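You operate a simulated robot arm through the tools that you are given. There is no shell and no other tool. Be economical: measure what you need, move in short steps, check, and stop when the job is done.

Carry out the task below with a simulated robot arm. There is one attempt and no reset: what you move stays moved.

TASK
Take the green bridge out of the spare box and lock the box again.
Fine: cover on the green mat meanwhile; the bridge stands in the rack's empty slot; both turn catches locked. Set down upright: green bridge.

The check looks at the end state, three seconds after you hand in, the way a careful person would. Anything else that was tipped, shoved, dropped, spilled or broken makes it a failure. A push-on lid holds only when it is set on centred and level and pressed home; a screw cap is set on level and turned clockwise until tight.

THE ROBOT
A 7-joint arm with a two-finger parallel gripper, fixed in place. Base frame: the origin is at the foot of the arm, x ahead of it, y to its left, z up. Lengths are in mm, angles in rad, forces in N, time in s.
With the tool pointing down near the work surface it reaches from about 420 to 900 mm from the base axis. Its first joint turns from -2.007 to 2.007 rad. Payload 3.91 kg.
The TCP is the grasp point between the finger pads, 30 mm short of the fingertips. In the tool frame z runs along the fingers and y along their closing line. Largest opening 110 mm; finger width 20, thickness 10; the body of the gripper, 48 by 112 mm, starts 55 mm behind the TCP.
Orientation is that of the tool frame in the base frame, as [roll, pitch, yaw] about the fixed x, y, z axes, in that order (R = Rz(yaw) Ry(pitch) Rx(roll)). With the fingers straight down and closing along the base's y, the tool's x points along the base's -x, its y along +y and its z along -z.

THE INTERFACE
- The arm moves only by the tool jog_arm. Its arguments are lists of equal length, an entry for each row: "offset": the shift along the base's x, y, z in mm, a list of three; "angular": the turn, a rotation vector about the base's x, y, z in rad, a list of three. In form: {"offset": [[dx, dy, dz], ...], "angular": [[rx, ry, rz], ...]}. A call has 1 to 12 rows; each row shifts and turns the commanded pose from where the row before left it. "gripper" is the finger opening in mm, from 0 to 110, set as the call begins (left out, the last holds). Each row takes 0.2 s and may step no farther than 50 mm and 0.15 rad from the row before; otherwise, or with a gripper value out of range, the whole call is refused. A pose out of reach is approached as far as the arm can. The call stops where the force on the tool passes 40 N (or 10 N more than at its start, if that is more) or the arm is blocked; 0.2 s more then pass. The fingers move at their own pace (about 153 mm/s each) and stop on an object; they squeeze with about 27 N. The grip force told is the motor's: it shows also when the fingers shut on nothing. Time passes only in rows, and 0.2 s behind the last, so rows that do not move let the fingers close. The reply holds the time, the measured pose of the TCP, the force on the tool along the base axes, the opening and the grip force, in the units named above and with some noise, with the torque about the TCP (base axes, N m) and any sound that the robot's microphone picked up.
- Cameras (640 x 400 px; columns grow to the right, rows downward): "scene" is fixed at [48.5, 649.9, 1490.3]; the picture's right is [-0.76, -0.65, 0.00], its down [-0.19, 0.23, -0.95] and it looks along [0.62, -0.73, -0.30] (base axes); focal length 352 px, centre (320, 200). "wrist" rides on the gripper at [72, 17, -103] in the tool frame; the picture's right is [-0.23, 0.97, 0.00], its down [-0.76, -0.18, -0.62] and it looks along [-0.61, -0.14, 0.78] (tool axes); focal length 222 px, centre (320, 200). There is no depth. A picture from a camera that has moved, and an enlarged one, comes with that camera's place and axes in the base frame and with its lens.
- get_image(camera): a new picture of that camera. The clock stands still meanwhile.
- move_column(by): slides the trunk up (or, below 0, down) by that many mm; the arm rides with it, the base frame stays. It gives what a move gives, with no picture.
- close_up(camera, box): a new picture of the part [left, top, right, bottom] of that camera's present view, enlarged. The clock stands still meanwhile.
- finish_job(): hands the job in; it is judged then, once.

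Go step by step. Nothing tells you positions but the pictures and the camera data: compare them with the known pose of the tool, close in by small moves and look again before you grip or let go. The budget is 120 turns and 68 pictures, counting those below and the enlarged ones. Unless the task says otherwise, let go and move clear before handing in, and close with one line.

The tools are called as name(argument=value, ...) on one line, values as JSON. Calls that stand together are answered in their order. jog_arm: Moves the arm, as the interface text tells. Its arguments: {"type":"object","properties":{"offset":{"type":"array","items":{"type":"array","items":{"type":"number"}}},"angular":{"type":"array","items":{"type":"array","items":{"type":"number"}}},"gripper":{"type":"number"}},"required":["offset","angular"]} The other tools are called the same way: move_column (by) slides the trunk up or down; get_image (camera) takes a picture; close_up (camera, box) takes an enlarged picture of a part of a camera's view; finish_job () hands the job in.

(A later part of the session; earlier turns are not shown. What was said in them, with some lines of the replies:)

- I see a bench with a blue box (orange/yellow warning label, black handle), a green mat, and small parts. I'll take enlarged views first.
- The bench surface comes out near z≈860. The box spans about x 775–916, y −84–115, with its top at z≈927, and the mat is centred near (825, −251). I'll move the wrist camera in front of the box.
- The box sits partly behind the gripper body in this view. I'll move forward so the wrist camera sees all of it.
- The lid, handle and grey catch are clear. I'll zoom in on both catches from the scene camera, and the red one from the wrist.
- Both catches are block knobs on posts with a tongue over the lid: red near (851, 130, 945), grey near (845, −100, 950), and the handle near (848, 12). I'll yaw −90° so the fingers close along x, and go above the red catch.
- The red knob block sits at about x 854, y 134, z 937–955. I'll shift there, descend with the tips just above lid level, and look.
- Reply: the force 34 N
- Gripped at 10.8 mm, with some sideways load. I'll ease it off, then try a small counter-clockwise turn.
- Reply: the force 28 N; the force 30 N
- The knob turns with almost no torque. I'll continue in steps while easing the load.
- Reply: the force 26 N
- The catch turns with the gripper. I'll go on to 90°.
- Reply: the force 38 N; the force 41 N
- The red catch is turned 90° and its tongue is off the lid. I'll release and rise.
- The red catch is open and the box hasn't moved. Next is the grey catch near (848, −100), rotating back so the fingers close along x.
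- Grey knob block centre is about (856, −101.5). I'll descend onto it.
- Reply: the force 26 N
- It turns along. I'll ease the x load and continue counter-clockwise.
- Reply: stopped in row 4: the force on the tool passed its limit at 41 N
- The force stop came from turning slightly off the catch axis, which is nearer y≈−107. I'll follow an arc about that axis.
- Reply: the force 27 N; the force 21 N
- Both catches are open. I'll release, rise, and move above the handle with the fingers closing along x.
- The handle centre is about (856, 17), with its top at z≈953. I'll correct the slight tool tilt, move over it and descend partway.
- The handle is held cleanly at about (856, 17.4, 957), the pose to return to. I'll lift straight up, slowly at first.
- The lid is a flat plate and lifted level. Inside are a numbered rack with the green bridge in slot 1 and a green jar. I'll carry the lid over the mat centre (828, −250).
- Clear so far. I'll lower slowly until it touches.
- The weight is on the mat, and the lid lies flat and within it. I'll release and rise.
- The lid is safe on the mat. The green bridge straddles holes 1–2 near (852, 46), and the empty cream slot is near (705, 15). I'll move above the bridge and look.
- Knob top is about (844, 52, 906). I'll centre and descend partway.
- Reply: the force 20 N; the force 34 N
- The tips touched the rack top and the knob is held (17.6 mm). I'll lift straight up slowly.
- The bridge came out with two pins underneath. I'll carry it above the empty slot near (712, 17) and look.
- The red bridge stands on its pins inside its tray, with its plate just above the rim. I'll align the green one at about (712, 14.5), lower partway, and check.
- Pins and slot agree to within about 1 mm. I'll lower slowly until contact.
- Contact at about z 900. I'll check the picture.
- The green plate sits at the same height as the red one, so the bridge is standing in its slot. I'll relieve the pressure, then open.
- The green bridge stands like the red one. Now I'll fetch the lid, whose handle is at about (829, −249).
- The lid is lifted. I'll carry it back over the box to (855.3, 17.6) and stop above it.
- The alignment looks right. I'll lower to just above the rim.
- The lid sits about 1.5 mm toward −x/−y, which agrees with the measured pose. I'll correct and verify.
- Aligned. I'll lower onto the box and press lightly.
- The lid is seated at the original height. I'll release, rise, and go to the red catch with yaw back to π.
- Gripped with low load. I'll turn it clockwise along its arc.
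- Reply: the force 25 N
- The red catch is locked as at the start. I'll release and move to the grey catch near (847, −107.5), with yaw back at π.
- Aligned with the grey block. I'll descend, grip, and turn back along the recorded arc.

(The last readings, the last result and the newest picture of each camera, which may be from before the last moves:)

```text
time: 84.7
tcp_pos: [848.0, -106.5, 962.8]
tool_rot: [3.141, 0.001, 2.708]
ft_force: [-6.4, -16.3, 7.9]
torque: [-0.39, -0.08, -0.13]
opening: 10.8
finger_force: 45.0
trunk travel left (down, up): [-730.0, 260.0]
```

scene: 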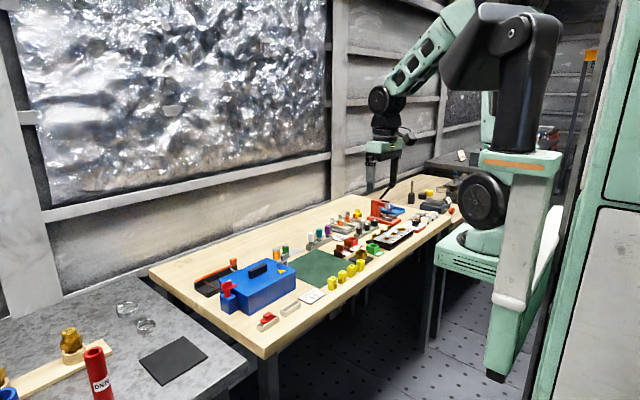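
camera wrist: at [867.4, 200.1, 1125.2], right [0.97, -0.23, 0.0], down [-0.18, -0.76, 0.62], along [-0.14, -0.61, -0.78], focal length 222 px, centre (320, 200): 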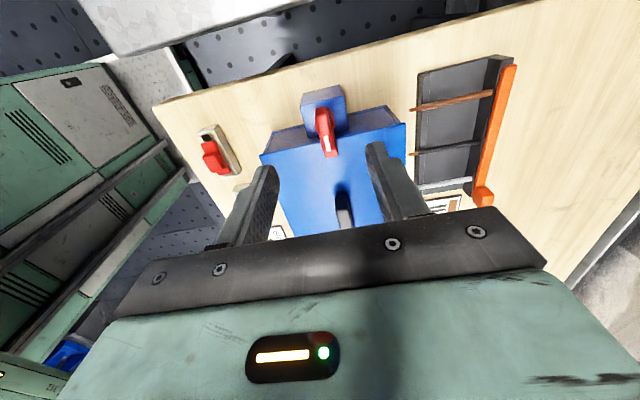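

jog_arm(offset=[[0.2, 0.3, 0], [0.5, 0.9, 0], [0.6, 0.9, 0]], angular=[[0, 0, -0.142], [0, 0, -0.142], [0, 0, -0.142]])

jog_arm(offset=[[0.4, 0.4, 0], [0.8, 0.6, 0]], angular=[[0, 0, -0.142], [0, 0, -0.142]])

```text
time: 85.5
tcp_pos: [850.2, -103.4, 964.1]
tool_rot: [-3.142, 0.002, 2.282]
ft_force: [-3.2, -13.9, 10.7]
torque: [-0.2, 0.12, -0.12]
opening: 10.8
finger_force: 45.1
trunk travel left (down, up): [-730.0, 260.0]
```

```text
time: 86.0
tcp_pos: [852.2, -102.8, 963.4]
tool_rot: [3.14, 0.002, 1.999]
ft_force: [5.3, -10.3, 6.4]
torque: [-0.93, -0.37, -0.01]
opening: 10.8
finger_force: 45.6
trunk travel left (down, up): [-730.0, 260.0]
```

jog_arm(offset=[[1.1, 0.3, 0], [1.1, 0.3, 0], [1, 0.1, 0]], angular=[[0, 0, -0.143], [0, 0, -0.143], [0, 0, -0.142]])

close_up(camera="wrist", box=[220, 70, 420, 220])

```text
time: 86.8
tcp_pos: [855.2, -102.9, 964.3]
tool_rot: [3.141, 0.001, 1.573]
ft_force: [13.1, -8.2, 11.2]
torque: [-1.28, -0.14, 0.14]
opening: 10.9
finger_force: 45.0
trunk travel left (down, up): [-730.0, 260.0]
```

```text
2.67 times, centred on (320, 145) of wrist
camera zoom: at [871.6, -30.2, 1065.8], right [0.97, -0.23, 0.0], down [-0.18, -0.76, 0.62], along [-0.14, -0.61, -0.78], focal length 592 px, centre (320, 347)
```

zoom: 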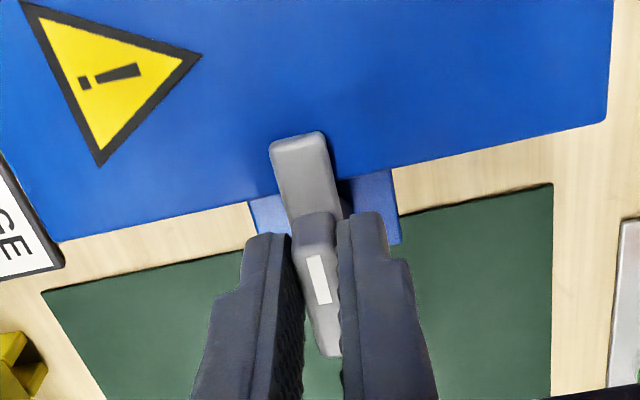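

The grey tongue is back over the lid. I'll release, rise and check the whole scene.

jog_arm(offset=[[0, 0, 0], [0, 0, 0]], angular=[[0, 0, 0], [0, 0, 0]], gripper=40)

jog_arm(offset=[[0, 0, 30], [0, 0, 45], [0, 0, 45], [0, 0, 45], [-20, 40, 10], [-20, 40, 0], [0, 35, 0], [0, 0, 0]], angular=[[0, 0, 0], [0, 0, 0], [0, 0, 0], [0, 0, 0], [0, 0, 0], [0, 0, 0], [0, 0, 0], [0, 0, 0]])

close_up(camera="scene", box=[205, 230, 325, 330])

get_image(camera="wrist")

```text
time: 87.5
tcp_pos: [854.4, -102.2, 961.2]
tool_rot: [-3.14, 0.0, 1.572]
ft_force: [-0.1, 0.8, -0.8]
torque: [0.02, 0.01, 0.02]
opening: 39.9
finger_force: 0.1
trunk travel left (down, up): [-730.0, 260.0]
```

```text
time: 89.2
tcp_pos: [815.8, 12.7, 1136.9]
tool_rot: [3.141, 0.002, 1.574]
ft_force: [0.9, 0.6, 0.3]
torque: [-0.03, -0.01, -0.02]
opening: 40.0
finger_force: 0.0
trunk travel left (down, up): [-730.0, 260.0]
```

```text
4.00 times, centred on (265, 280) of scene
camera zoom: at [48.5, 649.9, 1490.3], right [-0.76, -0.65, 0.0], down [-0.19, 0.23, -0.95], along [0.62, -0.73, -0.3], focal length 1408 px, centre (540, -120)
```

zoom: 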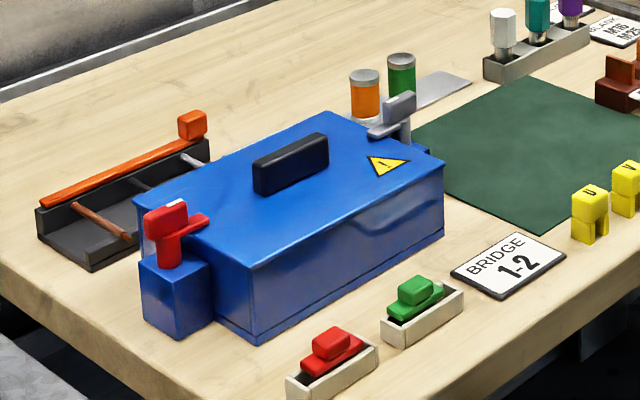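

```text
1 pictures are left
camera wrist: at [832.0, 84.3, 1239.0], right [0.97, -0.22, 0.0], down [-0.18, -0.76, 0.62], along [-0.14, -0.61, -0.78], focal length 222 px, centre (320, 200)
```

wrist: 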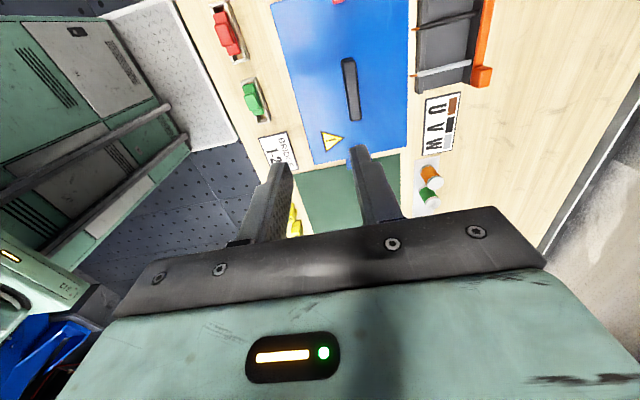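

The lid is seated, both catches are locked over it, the green bridge stands in its slot and the arm is clear. I'm handing in.

finish_job()

```text
The job is handed in.
```

The green bridge is standing upright in the rack's empty slot, the cover is back on the box after resting on the green mat, and both turn catches are locked.
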